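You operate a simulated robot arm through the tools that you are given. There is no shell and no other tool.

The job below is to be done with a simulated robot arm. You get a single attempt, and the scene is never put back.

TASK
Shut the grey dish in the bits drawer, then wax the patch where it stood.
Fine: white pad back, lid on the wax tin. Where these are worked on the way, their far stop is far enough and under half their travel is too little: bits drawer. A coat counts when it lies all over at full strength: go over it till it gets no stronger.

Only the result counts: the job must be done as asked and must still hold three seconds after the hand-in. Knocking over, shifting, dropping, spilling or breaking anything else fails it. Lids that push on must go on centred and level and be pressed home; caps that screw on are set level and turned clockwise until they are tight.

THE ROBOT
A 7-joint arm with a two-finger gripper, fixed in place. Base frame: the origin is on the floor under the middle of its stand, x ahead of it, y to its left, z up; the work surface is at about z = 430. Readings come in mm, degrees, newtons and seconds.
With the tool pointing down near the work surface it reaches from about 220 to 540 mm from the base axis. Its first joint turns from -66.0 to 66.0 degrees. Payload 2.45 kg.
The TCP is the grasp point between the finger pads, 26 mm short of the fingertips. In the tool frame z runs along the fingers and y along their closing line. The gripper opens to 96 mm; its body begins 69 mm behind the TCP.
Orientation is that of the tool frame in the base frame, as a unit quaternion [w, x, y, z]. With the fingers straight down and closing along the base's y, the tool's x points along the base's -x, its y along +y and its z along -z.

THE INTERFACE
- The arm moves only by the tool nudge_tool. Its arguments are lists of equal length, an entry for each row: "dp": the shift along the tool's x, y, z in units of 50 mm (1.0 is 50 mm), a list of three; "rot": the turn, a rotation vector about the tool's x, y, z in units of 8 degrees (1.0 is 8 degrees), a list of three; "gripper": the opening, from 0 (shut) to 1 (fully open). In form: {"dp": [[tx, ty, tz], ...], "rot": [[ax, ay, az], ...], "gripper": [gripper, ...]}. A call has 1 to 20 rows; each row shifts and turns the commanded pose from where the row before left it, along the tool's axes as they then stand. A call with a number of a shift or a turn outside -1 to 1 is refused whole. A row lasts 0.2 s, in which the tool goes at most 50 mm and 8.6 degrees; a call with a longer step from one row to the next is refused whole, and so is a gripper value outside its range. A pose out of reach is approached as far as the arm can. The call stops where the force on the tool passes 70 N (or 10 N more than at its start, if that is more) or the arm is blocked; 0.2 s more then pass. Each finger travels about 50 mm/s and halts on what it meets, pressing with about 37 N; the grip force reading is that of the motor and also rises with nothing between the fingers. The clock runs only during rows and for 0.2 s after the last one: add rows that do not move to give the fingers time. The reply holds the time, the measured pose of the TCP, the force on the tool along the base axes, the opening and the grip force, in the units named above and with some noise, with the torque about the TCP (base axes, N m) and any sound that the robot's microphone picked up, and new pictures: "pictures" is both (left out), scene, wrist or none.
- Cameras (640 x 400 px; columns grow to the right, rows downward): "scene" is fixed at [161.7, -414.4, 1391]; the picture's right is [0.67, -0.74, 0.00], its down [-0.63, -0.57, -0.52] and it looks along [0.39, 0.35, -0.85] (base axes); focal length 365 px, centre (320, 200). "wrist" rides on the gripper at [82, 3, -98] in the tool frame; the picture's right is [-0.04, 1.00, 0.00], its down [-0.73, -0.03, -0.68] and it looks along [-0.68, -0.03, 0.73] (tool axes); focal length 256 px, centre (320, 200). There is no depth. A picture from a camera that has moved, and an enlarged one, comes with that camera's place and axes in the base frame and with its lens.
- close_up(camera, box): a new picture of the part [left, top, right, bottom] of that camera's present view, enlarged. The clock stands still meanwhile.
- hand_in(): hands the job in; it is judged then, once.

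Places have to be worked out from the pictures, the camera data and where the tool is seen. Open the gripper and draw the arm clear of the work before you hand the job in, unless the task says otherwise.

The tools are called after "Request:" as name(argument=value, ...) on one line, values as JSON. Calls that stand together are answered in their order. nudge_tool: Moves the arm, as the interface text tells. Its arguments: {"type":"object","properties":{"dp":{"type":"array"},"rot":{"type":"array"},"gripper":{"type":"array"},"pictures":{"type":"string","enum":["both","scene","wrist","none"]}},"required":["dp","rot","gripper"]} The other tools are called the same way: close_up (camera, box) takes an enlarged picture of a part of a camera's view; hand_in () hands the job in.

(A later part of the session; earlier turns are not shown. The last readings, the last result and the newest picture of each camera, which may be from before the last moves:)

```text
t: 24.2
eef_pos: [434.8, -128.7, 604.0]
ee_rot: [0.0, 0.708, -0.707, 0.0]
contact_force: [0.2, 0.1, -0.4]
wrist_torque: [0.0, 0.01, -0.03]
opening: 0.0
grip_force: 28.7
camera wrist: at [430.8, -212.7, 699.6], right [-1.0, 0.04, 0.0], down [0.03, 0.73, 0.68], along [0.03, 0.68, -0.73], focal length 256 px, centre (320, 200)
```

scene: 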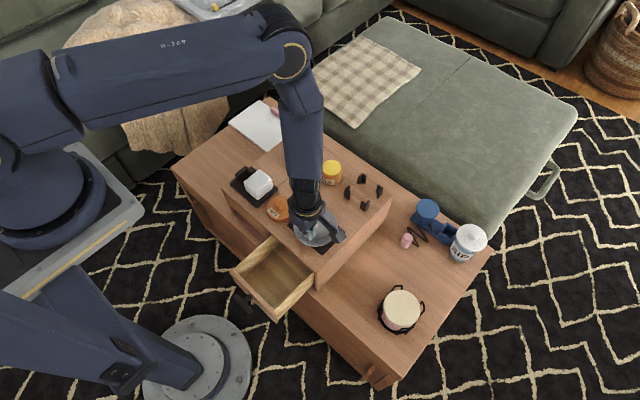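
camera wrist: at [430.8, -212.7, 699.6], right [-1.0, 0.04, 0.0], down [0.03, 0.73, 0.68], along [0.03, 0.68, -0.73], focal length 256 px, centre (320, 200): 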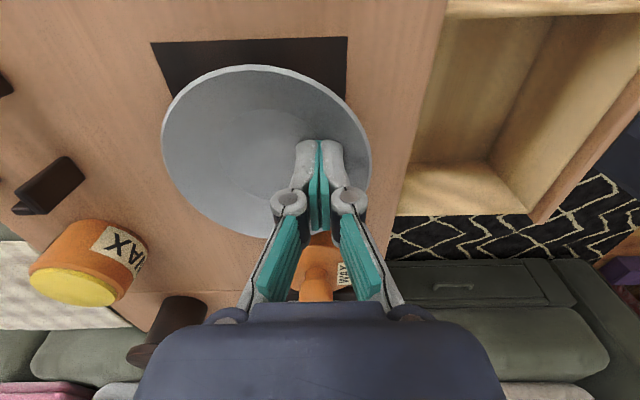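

The dish has just begun to follow. I continue dragging 25 mm more with the tip a touch lower.

Request:
nudge_tool(dp=[[0, 0.1, 0.02], [0, 0.1, 0], [0, 0.1, 0], [0, 0.1, 0], [0, 0.1, 0], [0, 0, 0]], rot=[[0, 0, 0], [0, 0, 0], [0, 0, 0], [0, 0, 0], [0, 0, 0], [0, 0, 0]], gripper=[0, 0, 0, 0, 0, 0], pictures="both")

```text
t: 25.6
eef_pos: [410.5, -130.1, 602.5]
ee_rot: [0.0, 0.708, -0.707, 0.001]
contact_force: [4.9, -0.3, 13.0]
wrist_torque: [0.01, -0.11, 0.0]
opening: 6.0
grip_force: 28.9
camera wrist: at [406.8, -213.0, 698.5], right [-1.0, 0.04, 0.0], down [0.03, 0.73, 0.68], along [0.03, 0.68, -0.73], focal length 256 px, centre (320, 200)
```

scene: 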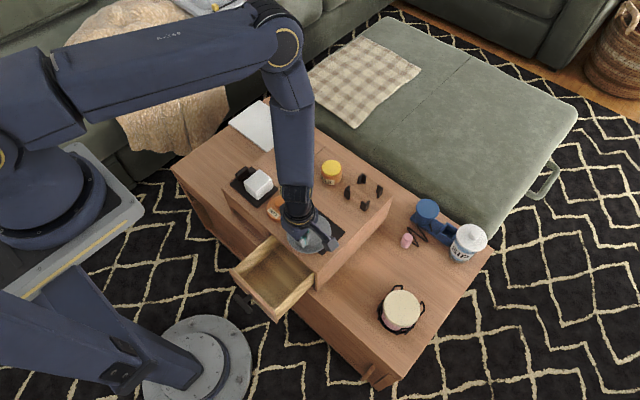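
wrist: 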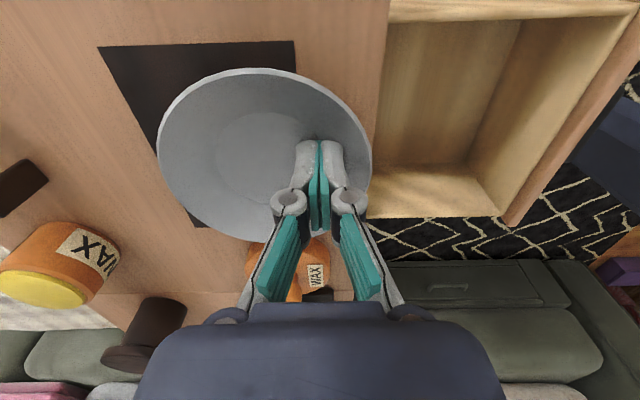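

The dish follows well (its near rim is now close to the box front edge). I drag about 27 mm further, with slightly less downward pressure.

Request:
nudge_tool(dp=[[0, 0.1, -0.02], [0, 0.1, 0], [0, 0.1, 0], [0, 0.1, 0], [0, 0.1, 0], [0, 0, 0]], rot=[[0, 0, 0], [0, 0, 0], [0, 0, 0], [0, 0, 0], [0, 0, 0], [0, 0, 0]], gripper=[0, 0, 0, 0, 0, 0], pictures="both")

Request:
close_up(camera="scene", box=[220, 120, 400, 290])

```text
t: 27.0
eef_pos: [383.9, -128.4, 603.2]
ee_rot: [-0.001, 0.707, -0.707, 0.0]
contact_force: [0.4, 0.1, 1.3]
wrist_torque: [0.04, 0.01, 0.0]
opening: 0.1
grip_force: 28.7
camera wrist: at [380.6, -212.5, 699.9], right [-1.0, 0.04, 0.0], down [0.03, 0.73, 0.68], along [0.03, 0.68, -0.73], focal length 256 px, centre (320, 200)
```

scene: 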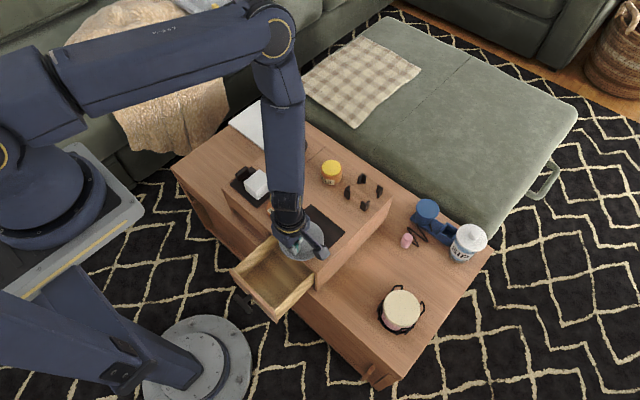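
wrist: 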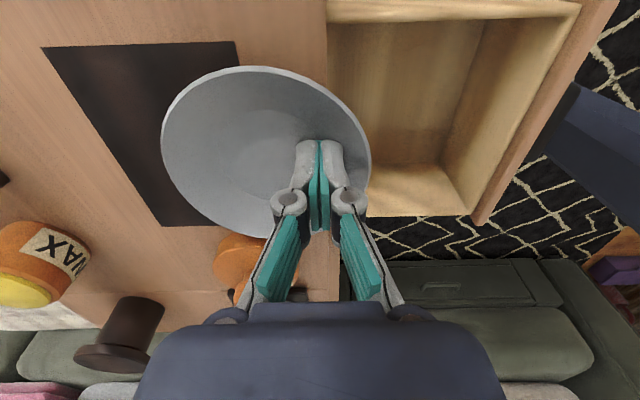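

```text
2.35 times, centred on (310, 205) of scene
camera zoom: at [161.7, -414.4, 1391.0], right [0.67, -0.74, 0.0], down [-0.63, -0.57, -0.52], along [0.39, 0.35, -0.85], focal length 859 px, centre (344, 188)
```

zoom: 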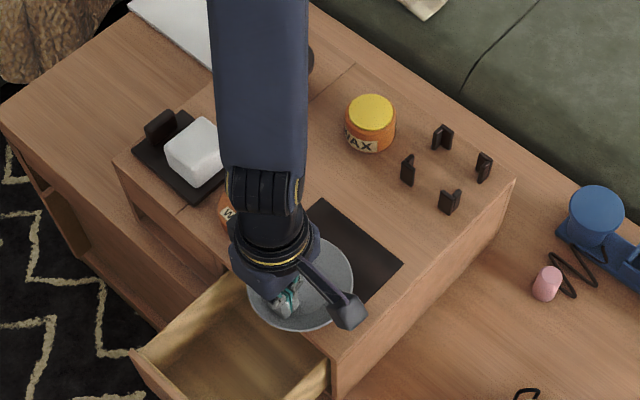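

The dish now overhangs the box front by roughly 20 mm. I zoom in to check edges and the overhang before gripping.

Request:
close_up(camera="wrist", box=[130, 20, 450, 310])

Request:
close_up(camera="scene", box=[255, 210, 345, 290])

```text
1.38 times, centred on (290, 165) of wrist
camera zoom: at [380.6, -212.5, 699.9], right [-1.0, 0.04, 0.0], down [0.03, 0.73, 0.68], along [0.03, 0.68, -0.73], focal length 353 px, centre (361, 248)
```

zoom: 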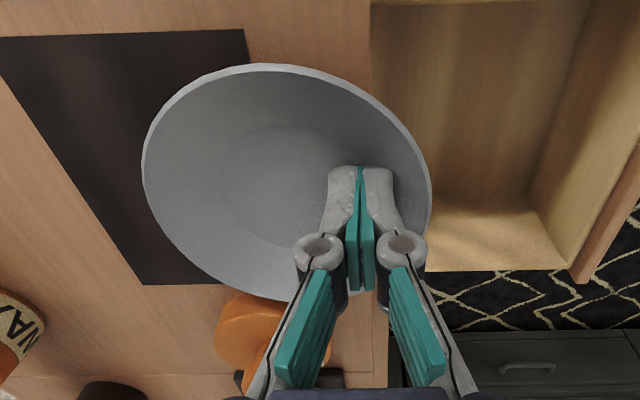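

```text
5.00 times, centred on (300, 250) of scene
camera zoom: at [161.7, -414.4, 1391.0], right [0.67, -0.74, 0.0], down [-0.63, -0.57, -0.52], along [0.39, 0.35, -0.85], focal length 1825 px, centre (420, -50)
```

zoom: 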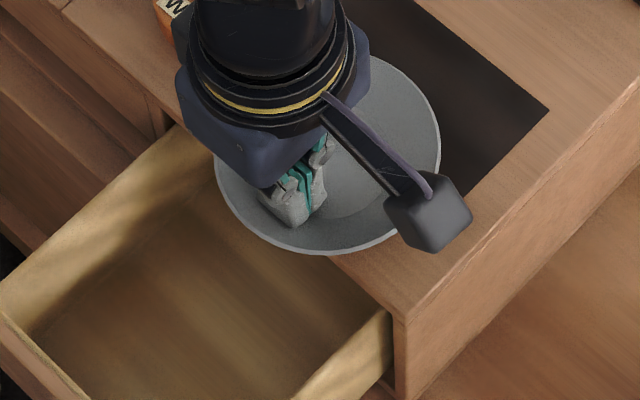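

The near rim is at x≈356 (overhanging the front edge at x≈378), rim z≈586. I raise the tool, back off toward the robot and lean the gripper 40° so the fingers point forward-down, opening to about 30 mm.

Request:
nudge_tool(dp=[[0, 0, -0.5], [0, 0, -0.7], [0, 0, -0.7], [0, 0.76, 0], [0, 0.76, 0], [0, 0, 0], [0, 0, 0], [0, 0, 0], [0, 0, 0], [0, 0, 0], [0, 0, 0]], rot=[[0, 0, 0], [0, 0, 0], [0, 0, 0], [0, 0, 0], [0, 0, 0], [1, 0, 0], [1, 0, 0], [1, 0, 0], [1, 0, 0], [1, 0, 0], [0, 0, 0]], gripper=[0, 0, 0, 0.32, 0.32, 0.32, 0.32, 0.32, 0.32, 0.32, 0.32])

```text
t: 29.4
eef_pos: [307.3, -128.9, 697.6]
ee_rot: [0.242, -0.664, 0.664, -0.243]
contact_force: [0.9, 0.5, 0.5]
wrist_torque: [0.02, 0.01, -0.03]
opening: 30.8
grip_force: 0.1
camera wrist: at [242.5, -213.0, 769.9], right [-0.76, 0.04, -0.64], down [-0.41, 0.73, 0.54], along [0.49, 0.68, -0.54], focal length 256 px, centre (320, 200)
```

scene: 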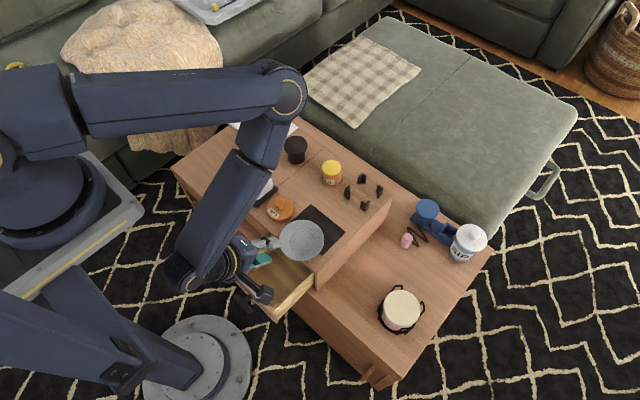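
wrist: 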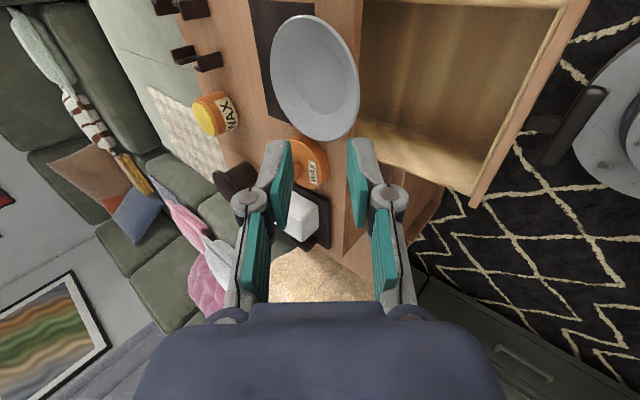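

Request:
close_up(camera="wrist", box=[240, 0, 420, 150])

Request:
close_up(camera="scene", box=[235, 190, 355, 290])

```text
2.67 times, centred on (330, 75) of wrist
camera zoom: at [242.5, -213.0, 769.9], right [-0.76, 0.04, -0.64], down [-0.41, 0.73, 0.54], along [0.49, 0.68, -0.54], focal length 683 px, centre (293, 533)
```

zoom: 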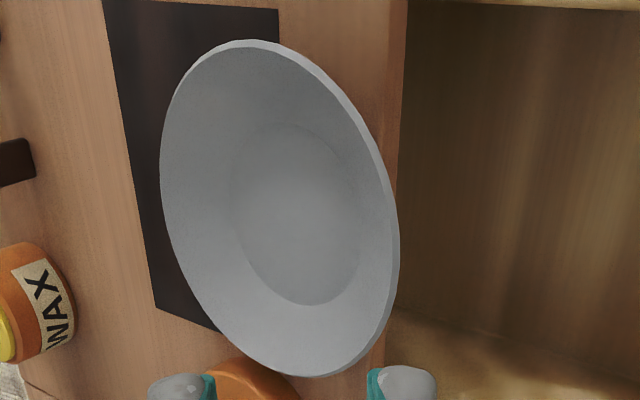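

```text
4.00 times, centred on (295, 240) of scene
camera zoom: at [161.7, -414.4, 1391.0], right [0.67, -0.74, 0.0], down [-0.63, -0.57, -0.52], along [0.39, 0.35, -0.85], focal length 1460 px, centre (420, 40)
```

zoom: 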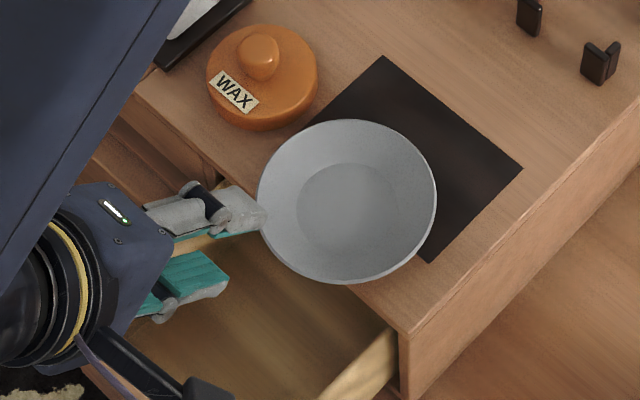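

Both views agree: near rim at about (357, −127, 586). I move onto the approach line and stop 40 mm short to verify.

Request:
nudge_tool(dp=[[-0.04, 0.67, 0], [0, 0, 0.63], [0, 0, 0.63], [0, 0, 0]], rot=[[0, 0, 0], [0, 0, 0], [0, 0, 0], [0, 0, 0]], gripper=[0.36, 0.36, 0.36, 0.36], pictures="wrist")

Request:
close_up(camera="wrist", box=[200, 40, 440, 240])

Request:
close_up(camera="scene", box=[235, 190, 355, 290])

```text
t: 30.4
eef_pos: [325.8, -126.1, 629.5]
ee_rot: [-0.242, 0.664, -0.664, 0.242]
contact_force: [0.1, -0.2, 0.0]
wrist_torque: [-0.02, 0.0, 0.01]
opening: 34.4
grip_force: 0.0
camera wrist: at [259.4, -209.3, 700.7], right [-0.77, 0.04, -0.64], down [-0.41, 0.73, 0.54], along [0.49, 0.68, -0.55], focal length 256 px, centre (320, 200)
```

wrist: 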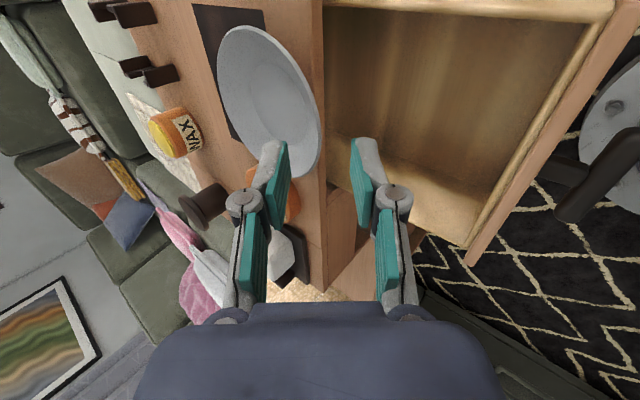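

```text
2.00 times, centred on (320, 140) of wrist
camera zoom: at [259.4, -209.3, 700.7], right [-0.77, 0.04, -0.64], down [-0.41, 0.73, 0.54], along [0.49, 0.68, -0.55], focal length 512 px, centre (320, 320)
```

zoom: 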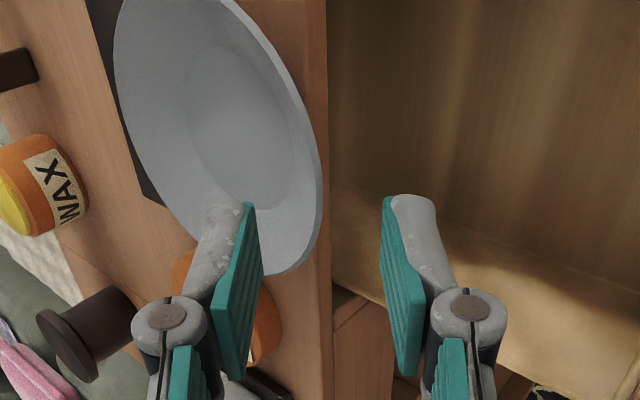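

```text
4.00 times, centred on (295, 240) of scene
camera zoom: at [161.7, -414.4, 1391.0], right [0.67, -0.74, 0.0], down [-0.63, -0.57, -0.52], along [0.39, 0.35, -0.85], focal length 1460 px, centre (420, 40)
```

zoom: 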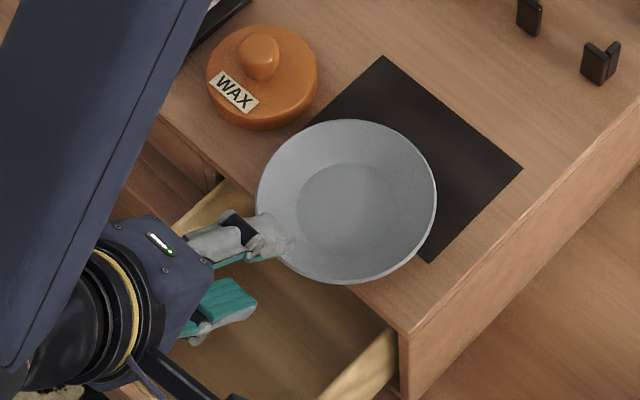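

The lip lies at ~53 mm along the tool axis and ~4 mm toward the lower finger. I advance 39 mm along the fingers with a 3 mm correction.

Request:
nudge_tool(dp=[[0, 0.06, 0.2], [0, 0, 0.3], [0, 0, 0.28], [0, 0, 0]], rot=[[0, 0, 0], [0, 0, 0], [0, 0, 0], [0, 0, 0]], gripper=[0.36, 0.36, 0.36, 0.36], pictures="wrist")

Request:
close_up(camera="wrist", box=[200, 40, 440, 240])

Request:
close_up(camera="scene", box=[235, 190, 355, 290])

```text
t: 31.4
eef_pos: [347.5, -127.1, 596.2]
ee_rot: [-0.243, 0.664, -0.664, 0.242]
contact_force: [0.2, -0.3, -0.3]
wrist_torque: [0.0, 0.01, -0.05]
opening: 34.5
grip_force: 0.1
camera wrist: at [280.8, -210.0, 667.7], right [-0.77, 0.04, -0.64], down [-0.41, 0.73, 0.54], along [0.49, 0.68, -0.55], focal length 256 px, centre (320, 200)
```

wrist: 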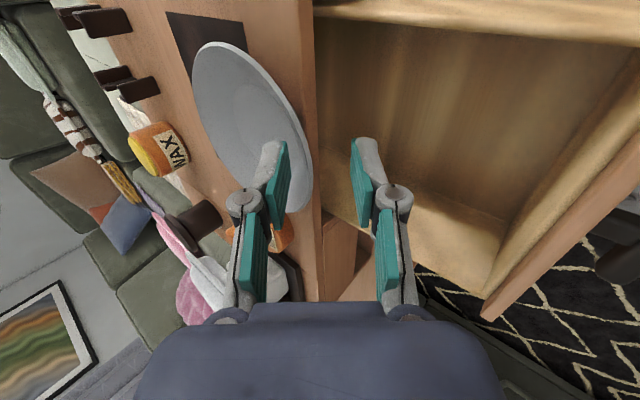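

```text
2.00 times, centred on (320, 140) of wrist
camera zoom: at [280.8, -210.0, 667.7], right [-0.77, 0.04, -0.64], down [-0.41, 0.73, 0.54], along [0.49, 0.68, -0.55], focal length 512 px, centre (320, 320)
```

zoom: 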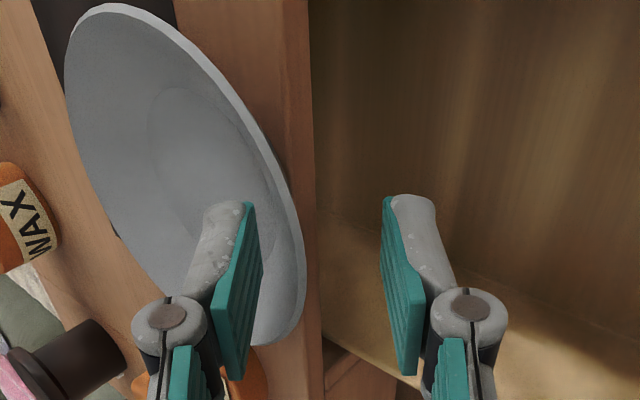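

```text
4.00 times, centred on (295, 240) of scene
camera zoom: at [161.7, -414.4, 1391.0], right [0.67, -0.74, 0.0], down [-0.63, -0.57, -0.52], along [0.39, 0.35, -0.85], focal length 1460 px, centre (420, 40)
```

zoom: 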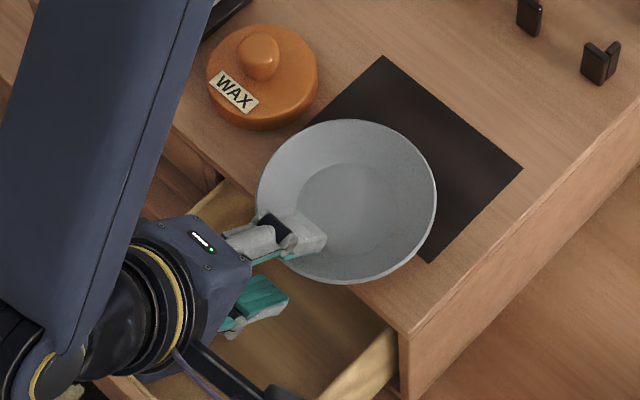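

The rim sits between the two fingers. I close on it.

Request:
nudge_tool(dp=[[0, 0, 0], [0, 0, 0], [0, 0, 0], [0, 0, 0], [0, 0, 0]], rot=[[0, 0, 0], [0, 0, 0], [0, 0, 0], [0, 0, 0], [0, 0, 0]], gripper=[0.2, 0.12, 0.05, 0, 0], pictures="wrist")

Request:
close_up(camera="wrist", box=[200, 40, 440, 240])

Request:
close_up(camera="scene", box=[235, 190, 355, 290])

```text
t: 32.6
eef_pos: [348.3, -127.7, 597.4]
ee_rot: [-0.243, 0.665, -0.663, 0.244]
contact_force: [2.5, 2.3, 25.5]
wrist_torque: [-0.41, -0.77, 0.11]
opening: 5.9
grip_force: 33.3
camera wrist: at [281.9, -210.2, 668.6], right [-0.76, 0.04, -0.65], down [-0.42, 0.73, 0.54], along [0.5, 0.68, -0.54], focal length 256 px, centre (320, 200)
```

wrist: 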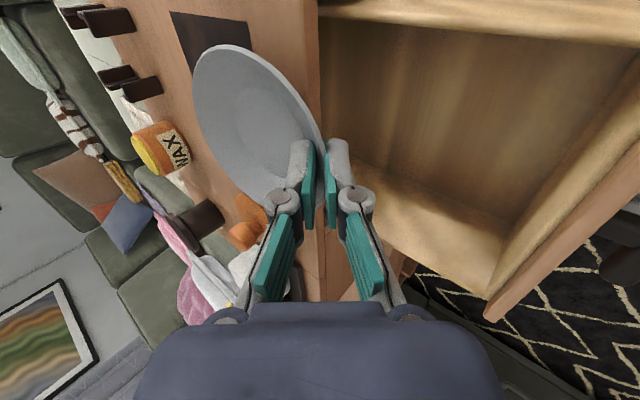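

```text
2.00 times, centred on (320, 140) of wrist
camera zoom: at [281.9, -210.2, 668.6], right [-0.76, 0.04, -0.65], down [-0.42, 0.73, 0.54], along [0.5, 0.68, -0.54], focal length 512 px, centre (320, 320)
```

zoom: 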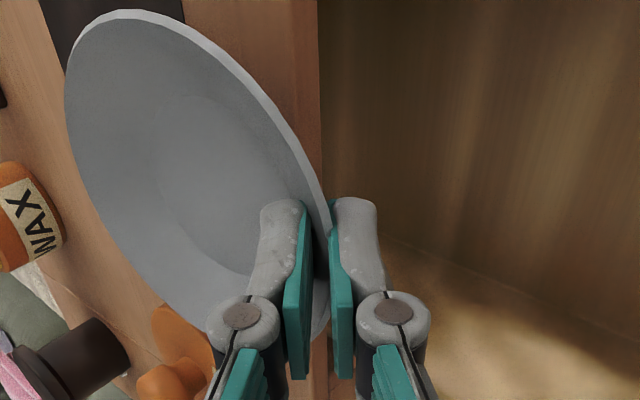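

```text
4.00 times, centred on (295, 240) of scene
camera zoom: at [161.4, -414.3, 1391.1], right [0.67, -0.74, 0.0], down [-0.63, -0.57, -0.52], along [0.39, 0.35, -0.85], focal length 1460 px, centre (420, 40)
```

zoom: 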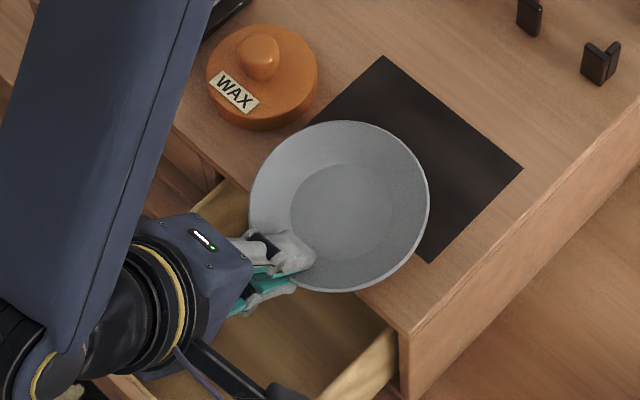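

The rim is gripped (5.9 mm, 33 N). I lift straight up 20 mm and check that the dish comes along.

Request:
nudge_tool(dp=[[0, -0.064, -0.077], [0, -0.064, -0.077], [0, -0.064, -0.077], [0, -0.064, -0.077], [0, 0, 0]], rot=[[0, 0, 0], [0, 0, 0], [0, 0, 0], [0, 0, 0], [0, 0, 0]], gripper=[0, 0, 0, 0, 0], pictures="both")

Request:
close_up(camera="scene", box=[235, 190, 355, 290])

```text
t: 33.8
eef_pos: [345.9, -126.2, 616.0]
ee_rot: [0.243, -0.664, 0.664, -0.242]
contact_force: [0.0, -0.1, 0.2]
wrist_torque: [-0.01, 0.0, 0.01]
opening: 5.7
grip_force: 31.6
camera wrist: at [280.1, -210.7, 688.3], right [-0.77, 0.04, -0.64], down [-0.41, 0.73, 0.54], along [0.49, 0.68, -0.55], focal length 256 px, centre (320, 200)
```

scene: 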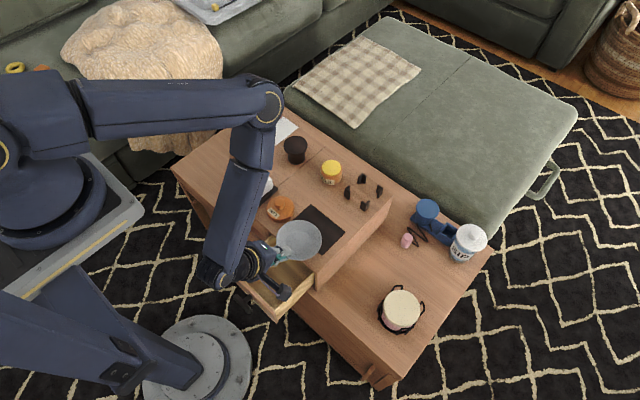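
wrist: 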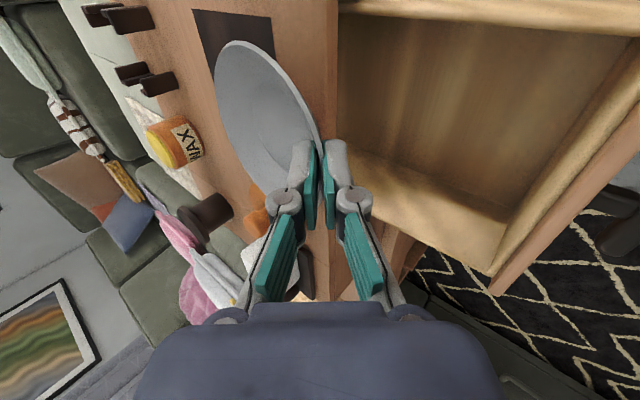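

```text
4.00 times, centred on (295, 240) of scene
camera zoom: at [161.7, -414.4, 1391.0], right [0.67, -0.74, 0.0], down [-0.63, -0.57, -0.52], along [0.39, 0.35, -0.85], focal length 1460 px, centre (420, 40)
```

zoom: 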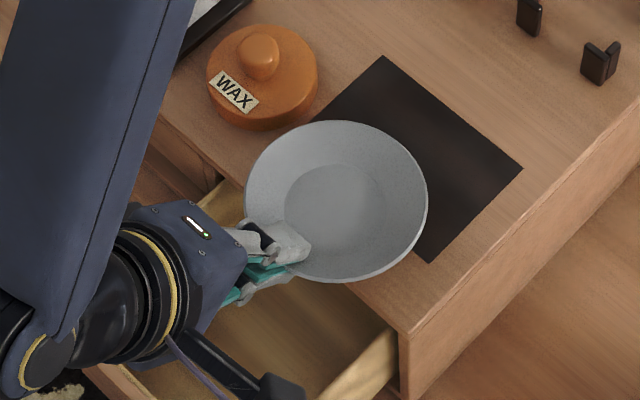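

The dish rides with the gripper. I lift another 35 mm and check its tilt.

Request:
nudge_tool(dp=[[0, -0.15, -0.179], [0, -0.15, -0.179], [0, -0.15, -0.179], [0, 0, 0]], rot=[[0, 0, 0], [0, 0, 0], [0, 0, 0], [0, 0, 0]], gripper=[0, 0, 0, 0], pictures="both")

Request:
close_up(camera="scene", box=[225, 180, 365, 300])

Request:
close_up(camera="wrist", box=[180, 0, 580, 300])

```text
t: 34.8
eef_pos: [346.0, -127.6, 651.6]
ee_rot: [-0.243, 0.664, -0.664, 0.242]
contact_force: [-0.1, -0.1, -1.4]
wrist_torque: [0.03, 0.02, 0.06]
opening: 5.9
grip_force: 31.3
camera wrist: at [280.0, -211.3, 723.3], right [-0.77, 0.04, -0.64], down [-0.41, 0.73, 0.54], along [0.49, 0.68, -0.55], focal length 256 px, centre (320, 200)
```

scene: 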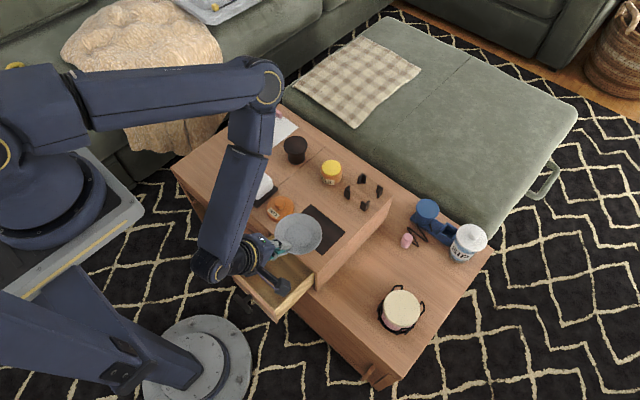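
wrist: 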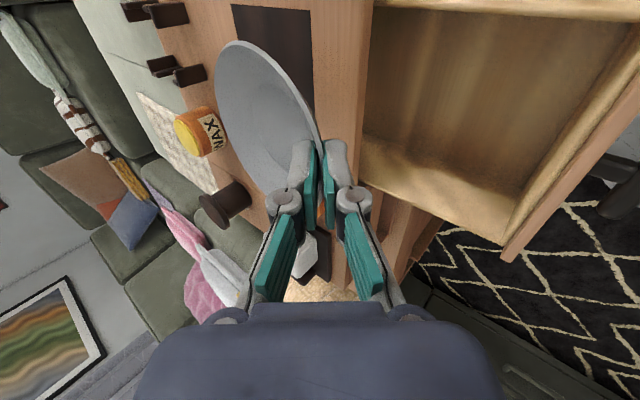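

```text
3.33 times, centred on (295, 240) of scene
camera zoom: at [161.7, -414.4, 1391.0], right [0.67, -0.74, 0.0], down [-0.63, -0.57, -0.52], along [0.39, 0.35, -0.85], focal length 1217 px, centre (403, 67)
```

zoom: 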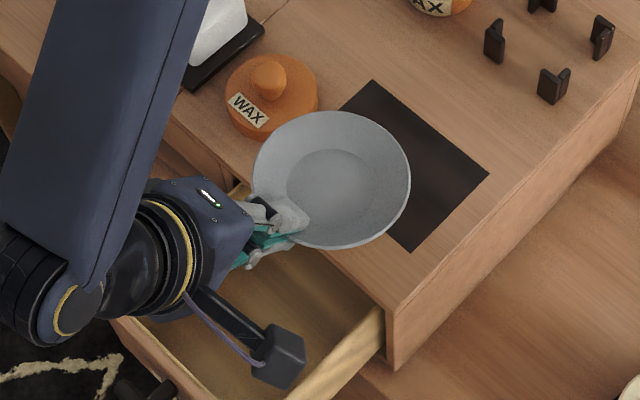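

```text
1.33 times, centred on (380, 150) of wrist
camera zoom: at [280.0, -211.3, 723.3], right [-0.77, 0.04, -0.64], down [-0.41, 0.73, 0.54], along [0.49, 0.68, -0.55], focal length 341 px, centre (240, 267)
```

zoom: 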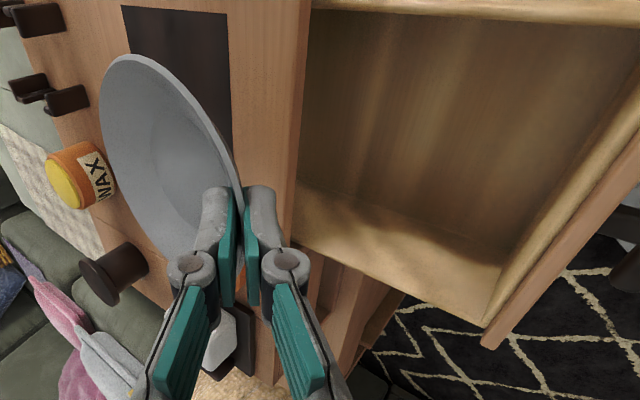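

The dish hangs firmly, nearly level (≈8° far-edge down). I ease the lean to 30°, pull back over the open drawer (near rim to x≈264) and centre it on the drawer at y≈−118.

Request:
nudge_tool(dp=[[0, 0, 0], [0, 0, 0], [-0.064, 0.514, -0.297], [-0.064, 0.514, -0.297], [-0.064, 0.514, -0.297], [0, 0, 0]], rot=[[-0.625, 0, 0], [-0.625, 0, 0], [0, 0, 0], [0, 0, 0], [0, 0, 0], [0, 0, 0]], gripper=[0, 0, 0, 0, 0, 0], pictures="both")

Request:
close_up(camera="scene", box=[205, 190, 365, 330])

```text
t: 36.2
eef_pos: [257.0, -116.9, 651.8]
ee_rot: [-0.183, 0.683, -0.683, 0.183]
contact_force: [-0.5, -0.3, 0.0]
wrist_torque: [0.04, 0.0, -0.01]
opening: 6.0
grip_force: 31.7
camera wrist: at [204.5, -200.3, 734.5], right [-0.87, 0.04, -0.5], down [-0.31, 0.73, 0.6], along [0.39, 0.68, -0.62], focal length 256 px, centre (320, 200)
```

scene: 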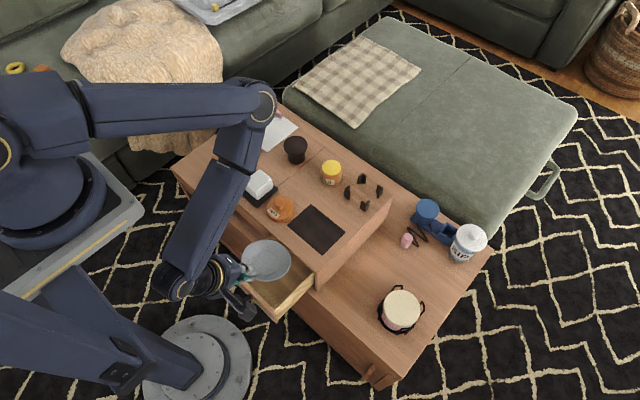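
wrist: 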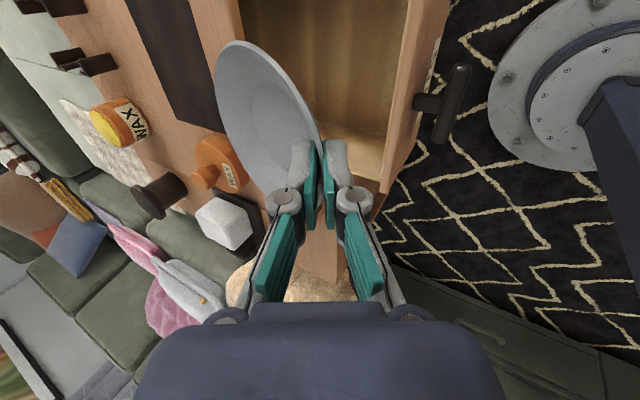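

```text
2.86 times, centred on (285, 260) of scene
camera zoom: at [161.7, -414.4, 1391.0], right [0.67, -0.74, 0.0], down [-0.63, -0.57, -0.52], along [0.39, 0.35, -0.85], focal length 1043 px, centre (420, 29)
```

zoom: 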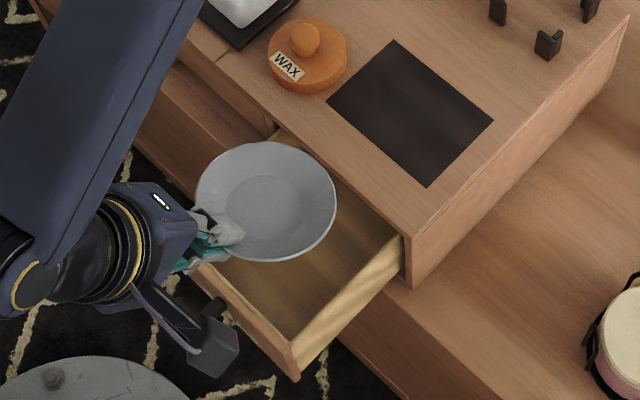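

The dish is centred over the drawer opening. I lower it 52 mm so its far edge is below the box's top rail but still in front of it.

Request:
nudge_tool(dp=[[0.02, 0.13, 0.225], [0.02, 0.13, 0.225], [0, 0.13, 0.225], [0, 0.13, 0.225], [0, 0, 0]], rot=[[0, 0, 0], [0, 0, 0], [0, 0, 0], [0, 0, 0], [0, 0, 0]], gripper=[0, 0, 0, 0, 0], pictures="both")

Request:
close_up(camera="scene", box=[205, 190, 365, 330])

Request:
close_up(camera="wrist", box=[180, 0, 500, 240])

```text
t: 37.4
eef_pos: [257.8, -119.8, 600.2]
ee_rot: [-0.183, 0.684, -0.682, 0.183]
contact_force: [0.2, -0.1, -1.1]
wrist_torque: [-0.02, 0.03, 0.02]
opening: 6.0
grip_force: 32.1
camera wrist: at [205.3, -203.2, 681.7], right [-0.87, 0.04, -0.5], down [-0.31, 0.73, 0.6], along [0.39, 0.68, -0.62], focal length 256 px, centre (320, 200)
```

scene: 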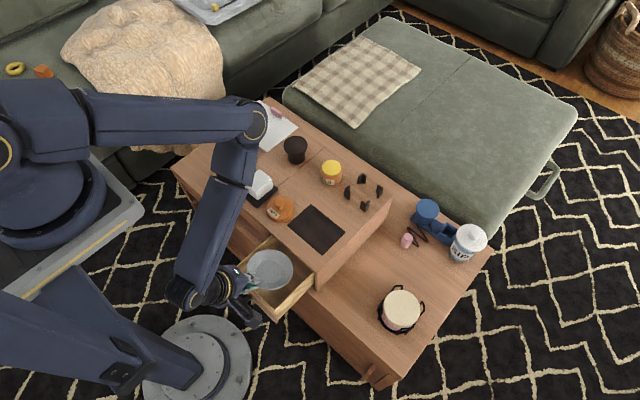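
wrist: 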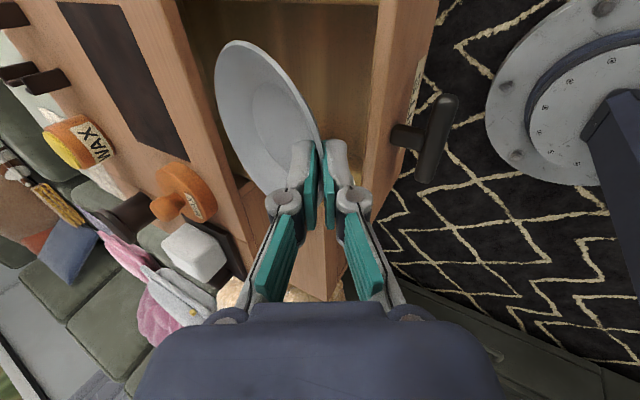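

```text
2.86 times, centred on (285, 260) of scene
camera zoom: at [161.7, -414.4, 1391.0], right [0.67, -0.74, 0.0], down [-0.63, -0.57, -0.52], along [0.39, 0.35, -0.85], focal length 1043 px, centre (420, 29)
```

zoom: 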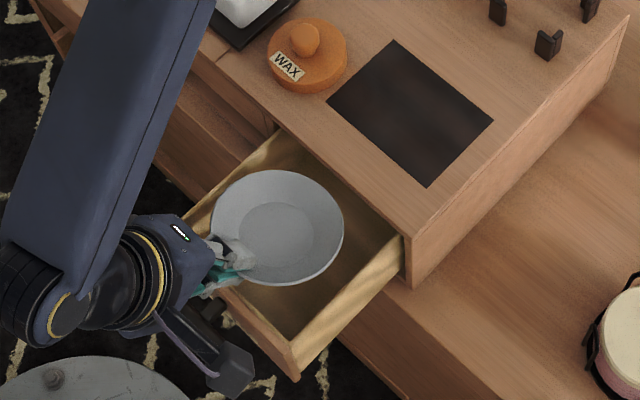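

```text
1.67 times, centred on (340, 120) of wrist
camera zoom: at [205.3, -203.2, 681.7], right [-0.87, 0.04, -0.5], down [-0.31, 0.73, 0.6], along [0.39, 0.68, -0.62], focal length 427 px, centre (287, 333)
```

zoom: 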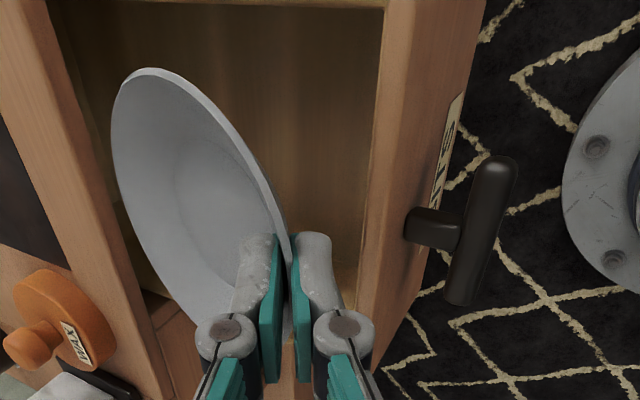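

The dish is clear in the opening with its far edge below the rail. I now slide it forward-down along the finger direction, in two parts.

Request:
nudge_tool(dp=[[0, -0.0184, 0.288], [0, -0.0184, 0.288], [0, -0.0184, 0.288], [0, 0, 0]], rot=[[0, 0, 0], [0, 0, 0], [0, 0, 0], [0, 0, 0]], gripper=[0, 0, 0, 0], pictures="wrist")

Request:
close_up(camera="scene", box=[205, 190, 365, 330])

Request:
close_up(camera="wrist", box=[180, 0, 500, 240])

```text
t: 38.4
eef_pos: [281.5, -118.9, 565.4]
ee_rot: [-0.183, 0.683, -0.683, 0.183]
contact_force: [-0.1, 0.1, -0.6]
wrist_torque: [0.04, 0.0, 0.01]
opening: 5.8
grip_force: 31.4
camera wrist: at [229.0, -202.3, 646.1], right [-0.87, 0.04, -0.5], down [-0.31, 0.73, 0.6], along [0.39, 0.68, -0.62], focal length 256 px, centre (320, 200)
```

wrist: 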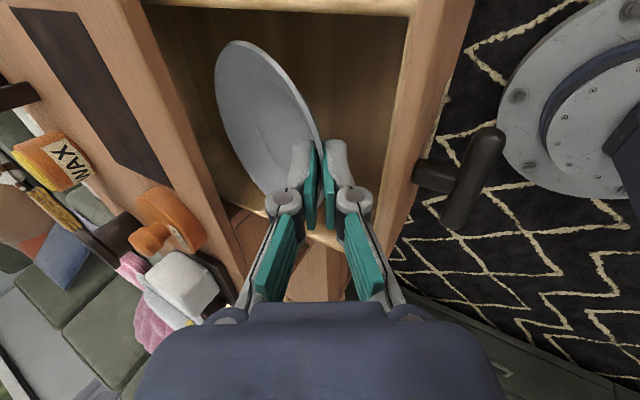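

```text
2.86 times, centred on (285, 260) of scene
camera zoom: at [161.7, -414.4, 1391.0], right [0.67, -0.74, 0.0], down [-0.63, -0.57, -0.52], along [0.39, 0.35, -0.85], focal length 1043 px, centre (420, 29)
```

zoom: 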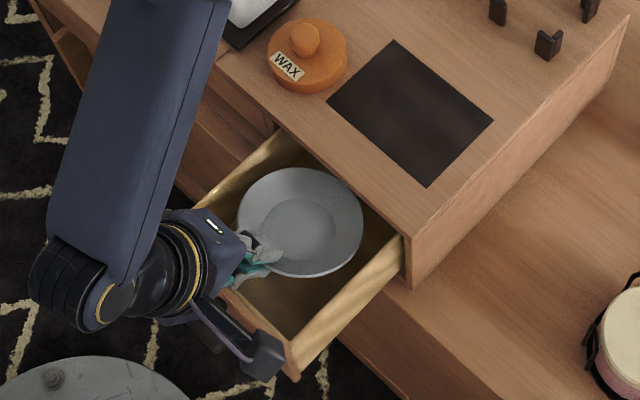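

```text
1.67 times, centred on (340, 120) of wrist
camera zoom: at [229.0, -202.3, 646.1], right [-0.87, 0.04, -0.5], down [-0.31, 0.73, 0.6], along [0.39, 0.68, -0.62], focal length 427 px, centre (287, 333)
```

zoom: 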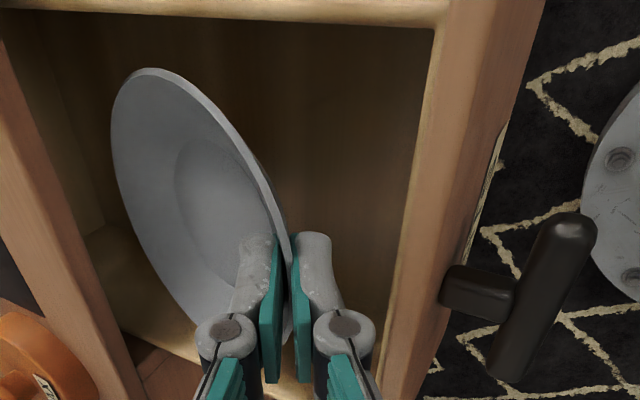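

I can now see the drawer's back wall at x≈471, so there's plenty of depth. I move the dish forward under the rail to near rim x≈345, keeping it above the floor.

Request:
nudge_tool(dp=[[0, -0.1925, 0.2265], [0, -0.1925, 0.2265], [0, -0.1925, 0.2265], [0, -0.1925, 0.2265], [0, 0, 0]], rot=[[0, 0, 0], [0, 0, 0], [0, 0, 0], [0, 0, 0], [0, 0, 0]], gripper=[0, 0, 0, 0, 0], pictures="wrist")

Request:
close_up(camera="scene", box=[205, 190, 365, 330])

Request:
close_up(camera="wrist", box=[180, 0, 500, 240])

```text
t: 39.6
eef_pos: [336.7, -118.9, 545.0]
ee_rot: [0.182, -0.682, 0.684, -0.182]
contact_force: [0.5, 0.3, -0.4]
wrist_torque: [0.02, 0.0, 0.0]
opening: 6.2
grip_force: 31.3
camera wrist: at [284.9, -202.6, 625.5], right [-0.87, 0.04, -0.5], down [-0.31, 0.73, 0.6], along [0.39, 0.68, -0.62], focal length 256 px, centre (320, 200)
```

wrist: 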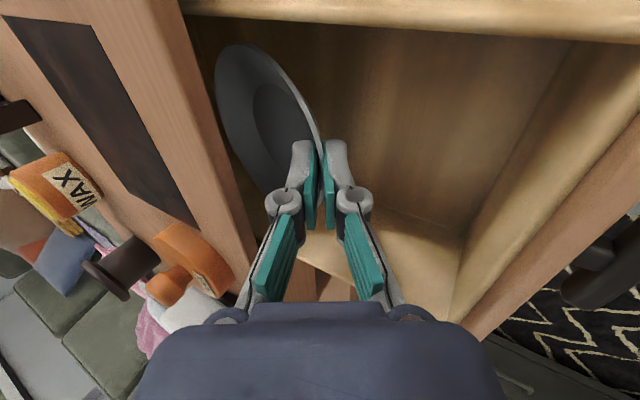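

```text
2.86 times, centred on (285, 260) of scene
camera zoom: at [161.7, -414.4, 1391.0], right [0.67, -0.74, 0.0], down [-0.63, -0.57, -0.52], along [0.39, 0.35, -0.85], focal length 1043 px, centre (420, 29)
```

zoom: 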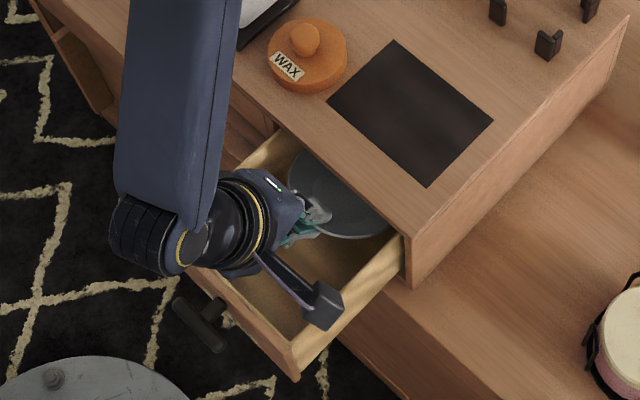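

```text
1.67 times, centred on (340, 120) of wrist
camera zoom: at [284.9, -202.6, 625.5], right [-0.87, 0.04, -0.5], down [-0.31, 0.73, 0.6], along [0.39, 0.68, -0.62], focal length 427 px, centre (287, 333)
```

zoom: 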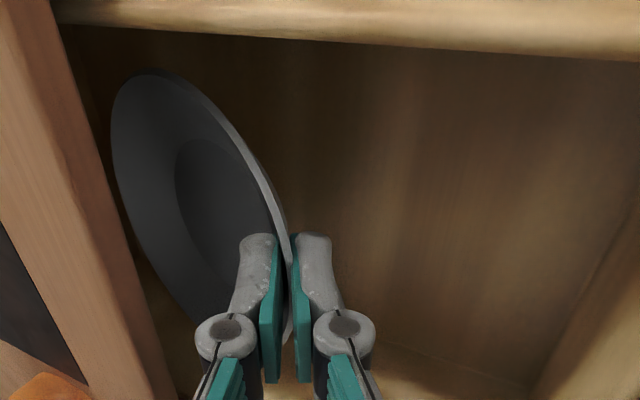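

The dish is inside, half under the rail. Now I lower in 5 mm steps until the floor is felt.

Request:
nudge_tool(dp=[[0, 0.05, 0.0866], [0, 0, 0]], rot=[[0, 0, 0], [0, 0, 0]], gripper=[0, 0], pictures="none")

Request:
nudge_tool(dp=[[0, 0.05, 0.0866], [0, 0, 0]], rot=[[0, 0, 0], [0, 0, 0]], gripper=[0, 0], pictures="none")

Request:
nudge_tool(dp=[[0, 0.05, 0.0866], [0, 0, 0]], rot=[[0, 0, 0], [0, 0, 0]], gripper=[0, 0], pictures="wrist")

```text
t: 40.2
eef_pos: [337.9, -120.1, 537.8]
ee_rot: [-0.183, 0.683, -0.683, 0.183]
contact_force: [-0.3, 1.2, -0.2]
wrist_torque: [-0.02, 0.03, -0.02]
opening: 6.3
grip_force: 31.9
```

```text
t: 40.8
eef_pos: [337.4, -120.3, 533.8]
ee_rot: [-0.183, 0.683, -0.683, 0.184]
contact_force: [0.1, 0.1, -1.1]
wrist_torque: [-0.01, 0.01, -0.02]
opening: 6.2
grip_force: 31.8
```

```text
t: 41.4
eef_pos: [336.5, -118.9, 528.8]
ee_rot: [-0.183, 0.684, -0.683, 0.183]
contact_force: [0.0, 0.5, -0.4]
wrist_torque: [0.01, 0.01, 0.0]
opening: 6.0
grip_force: 31.7
camera wrist: at [284.1, -202.8, 610.4], right [-0.87, 0.04, -0.5], down [-0.31, 0.73, 0.6], along [0.39, 0.68, -0.62], focal length 256 px, centre (320, 200)
```

wrist: 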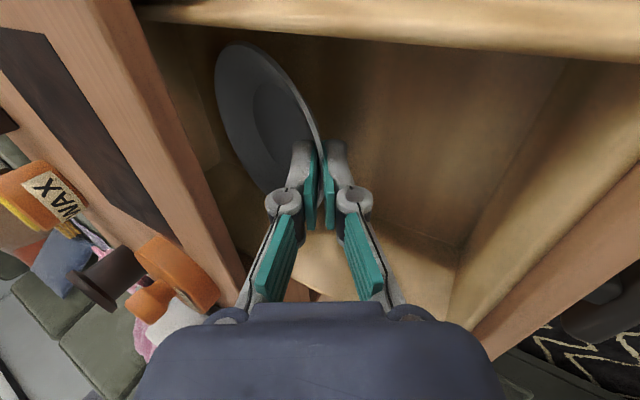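

No contact yet at TCP z=529. I continue lowering in 5 mm steps.

Request:
nudge_tool(dp=[[0, 0.05, 0.0866], [0, 0, 0]], rot=[[0, 0, 0], [0, 0, 0]], gripper=[0, 0], pictures="none")

Request:
nudge_tool(dp=[[0, 0.05, 0.0866], [0, 0, 0]], rot=[[0, 0, 0], [0, 0, 0]], gripper=[0, 0], pictures="wrist")

Request:
close_up(camera="scene", box=[205, 190, 365, 330])

```text
t: 42.0
eef_pos: [335.7, -121.1, 523.7]
ee_rot: [-0.183, 0.683, -0.683, 0.183]
contact_force: [0.4, -1.4, -1.2]
wrist_torque: [-0.04, 0.02, -0.01]
opening: 5.9
grip_force: 32.3
```

```text
t: 42.6
eef_pos: [336.6, -120.2, 517.6]
ee_rot: [0.183, -0.683, 0.683, -0.184]
contact_force: [0.5, -0.7, 0.1]
wrist_torque: [-0.03, 0.01, 0.04]
opening: 6.2
grip_force: 32.2
camera wrist: at [284.4, -202.6, 600.7], right [-0.87, 0.04, -0.5], down [-0.31, 0.73, 0.6], along [0.39, 0.68, -0.62], focal length 256 px, centre (320, 200)
```

wrist: 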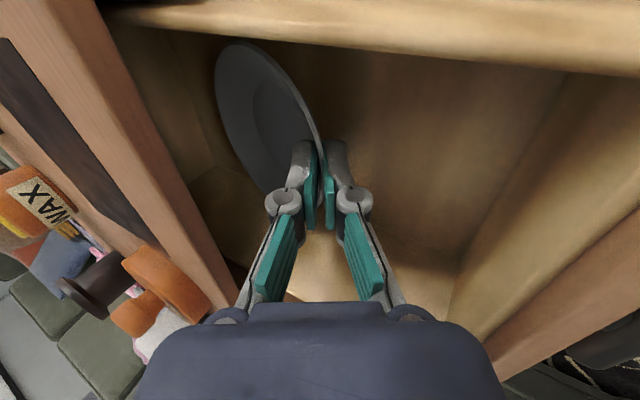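

```text
2.86 times, centred on (285, 260) of scene
camera zoom: at [161.7, -414.4, 1391.0], right [0.67, -0.74, 0.0], down [-0.63, -0.57, -0.52], along [0.39, 0.35, -0.85], focal length 1043 px, centre (420, 29)
```

zoom: 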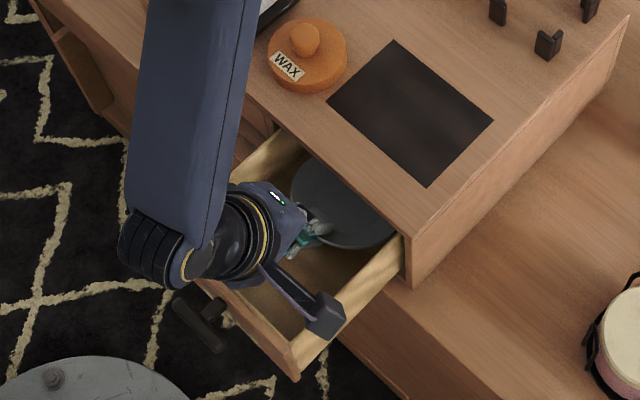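

Still no floor contact at TCP z=518. Continuing in small steps.

Request:
nudge_tool(dp=[[0, 0.05, 0.0866], [0, 0, 0]], rot=[[0, 0, 0], [0, 0, 0]], gripper=[0, 0], pictures="none")

Request:
nudge_tool(dp=[[0, 0.05, 0.0866], [0, 0, 0]], rot=[[0, 0, 0], [0, 0, 0]], gripper=[0, 0], pictures="wrist")

Request:
close_up(camera="wrist", box=[100, 0, 420, 240])

```text
t: 43.2
eef_pos: [336.9, -118.8, 514.2]
ee_rot: [0.183, -0.683, 0.683, -0.183]
contact_force: [0.1, -1.0, 4.3]
wrist_torque: [-0.09, -0.34, -0.01]
opening: 5.9
grip_force: 31.8
```

```text
t: 43.8
eef_pos: [337.6, -120.2, 509.1]
ee_rot: [-0.184, 0.683, -0.683, 0.184]
contact_force: [1.0, 1.6, 4.8]
wrist_torque: [0.05, -0.48, 0.24]
opening: 6.2
grip_force: 32.0
camera wrist: at [285.2, -203.0, 590.8], right [-0.86, 0.04, -0.5], down [-0.32, 0.73, 0.6], along [0.39, 0.68, -0.62], focal length 256 px, centre (320, 200)
```

wrist: 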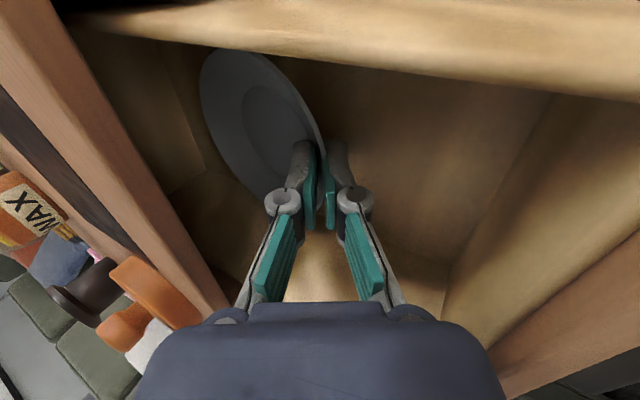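

```text
1.67 times, centred on (260, 120) of wrist
camera zoom: at [285.2, -203.0, 590.8], right [-0.86, 0.04, -0.5], down [-0.32, 0.73, 0.6], along [0.39, 0.68, -0.62], focal length 427 px, centre (420, 333)
```

zoom: 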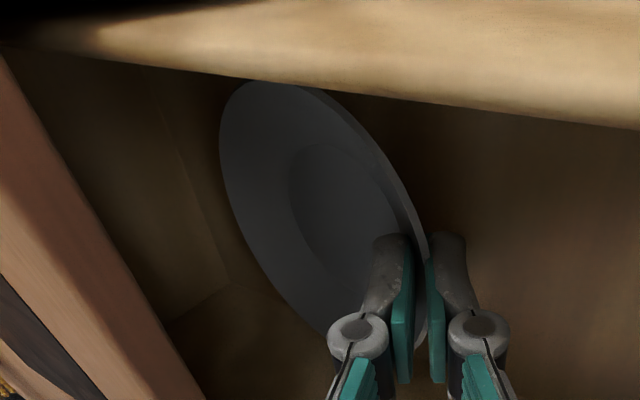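

Floor contact began near TCP z≈515 (about 5 N) and the dish is levelling out as I press. I keep lowering with the grip on so the floor rotates it flat.

Request:
nudge_tool(dp=[[0, 0.05, 0.0866], [0, 0, 0]], rot=[[0, 0, 0], [0, 0, 0]], gripper=[0, 0], pictures="none")

Request:
nudge_tool(dp=[[0, 0.05, 0.0866], [0, 0, 0]], rot=[[0, 0, 0], [0, 0, 0]], gripper=[0, 0], pictures="wrist")

Request:
close_up(camera="wrist", box=[100, 0, 420, 240])

```text
t: 44.4
eef_pos: [336.6, -119.6, 504.1]
ee_rot: [-0.183, 0.683, -0.683, 0.183]
contact_force: [-1.3, -0.4, 6.1]
wrist_torque: [-0.28, -0.44, -0.29]
opening: 6.2
grip_force: 32.7
```

```text
t: 45.0
eef_pos: [336.7, -120.6, 498.4]
ee_rot: [0.184, -0.683, 0.683, -0.183]
contact_force: [-0.8, 1.5, 6.1]
wrist_torque: [-0.12, -0.52, 0.15]
opening: 6.0
grip_force: 33.6
camera wrist: at [284.7, -203.3, 581.0], right [-0.87, 0.04, -0.5], down [-0.31, 0.73, 0.6], along [0.39, 0.68, -0.62], focal length 256 px, centre (320, 200)
```

wrist: 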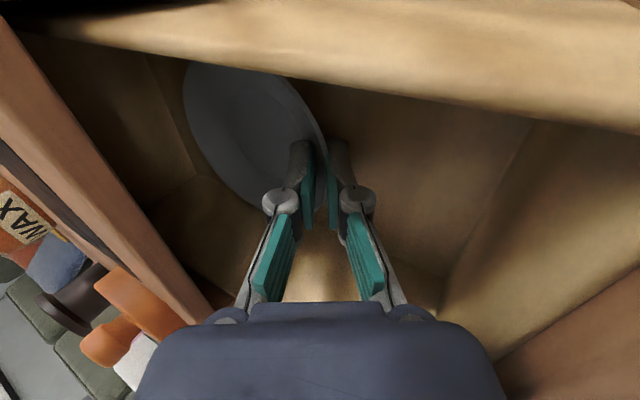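

```text
1.67 times, centred on (260, 120) of wrist
camera zoom: at [284.7, -203.3, 581.0], right [-0.87, 0.04, -0.5], down [-0.31, 0.73, 0.6], along [0.39, 0.68, -0.62], focal length 427 px, centre (420, 333)
```

zoom: 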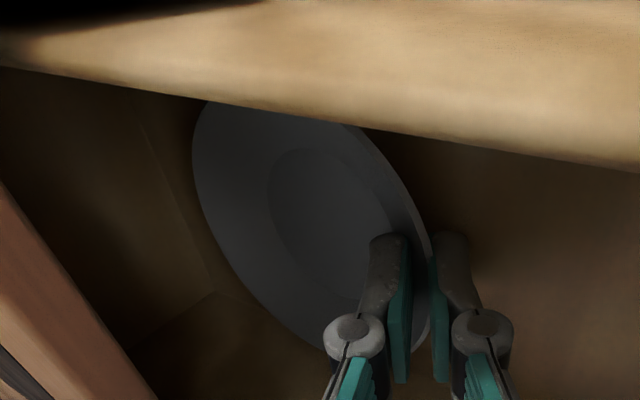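

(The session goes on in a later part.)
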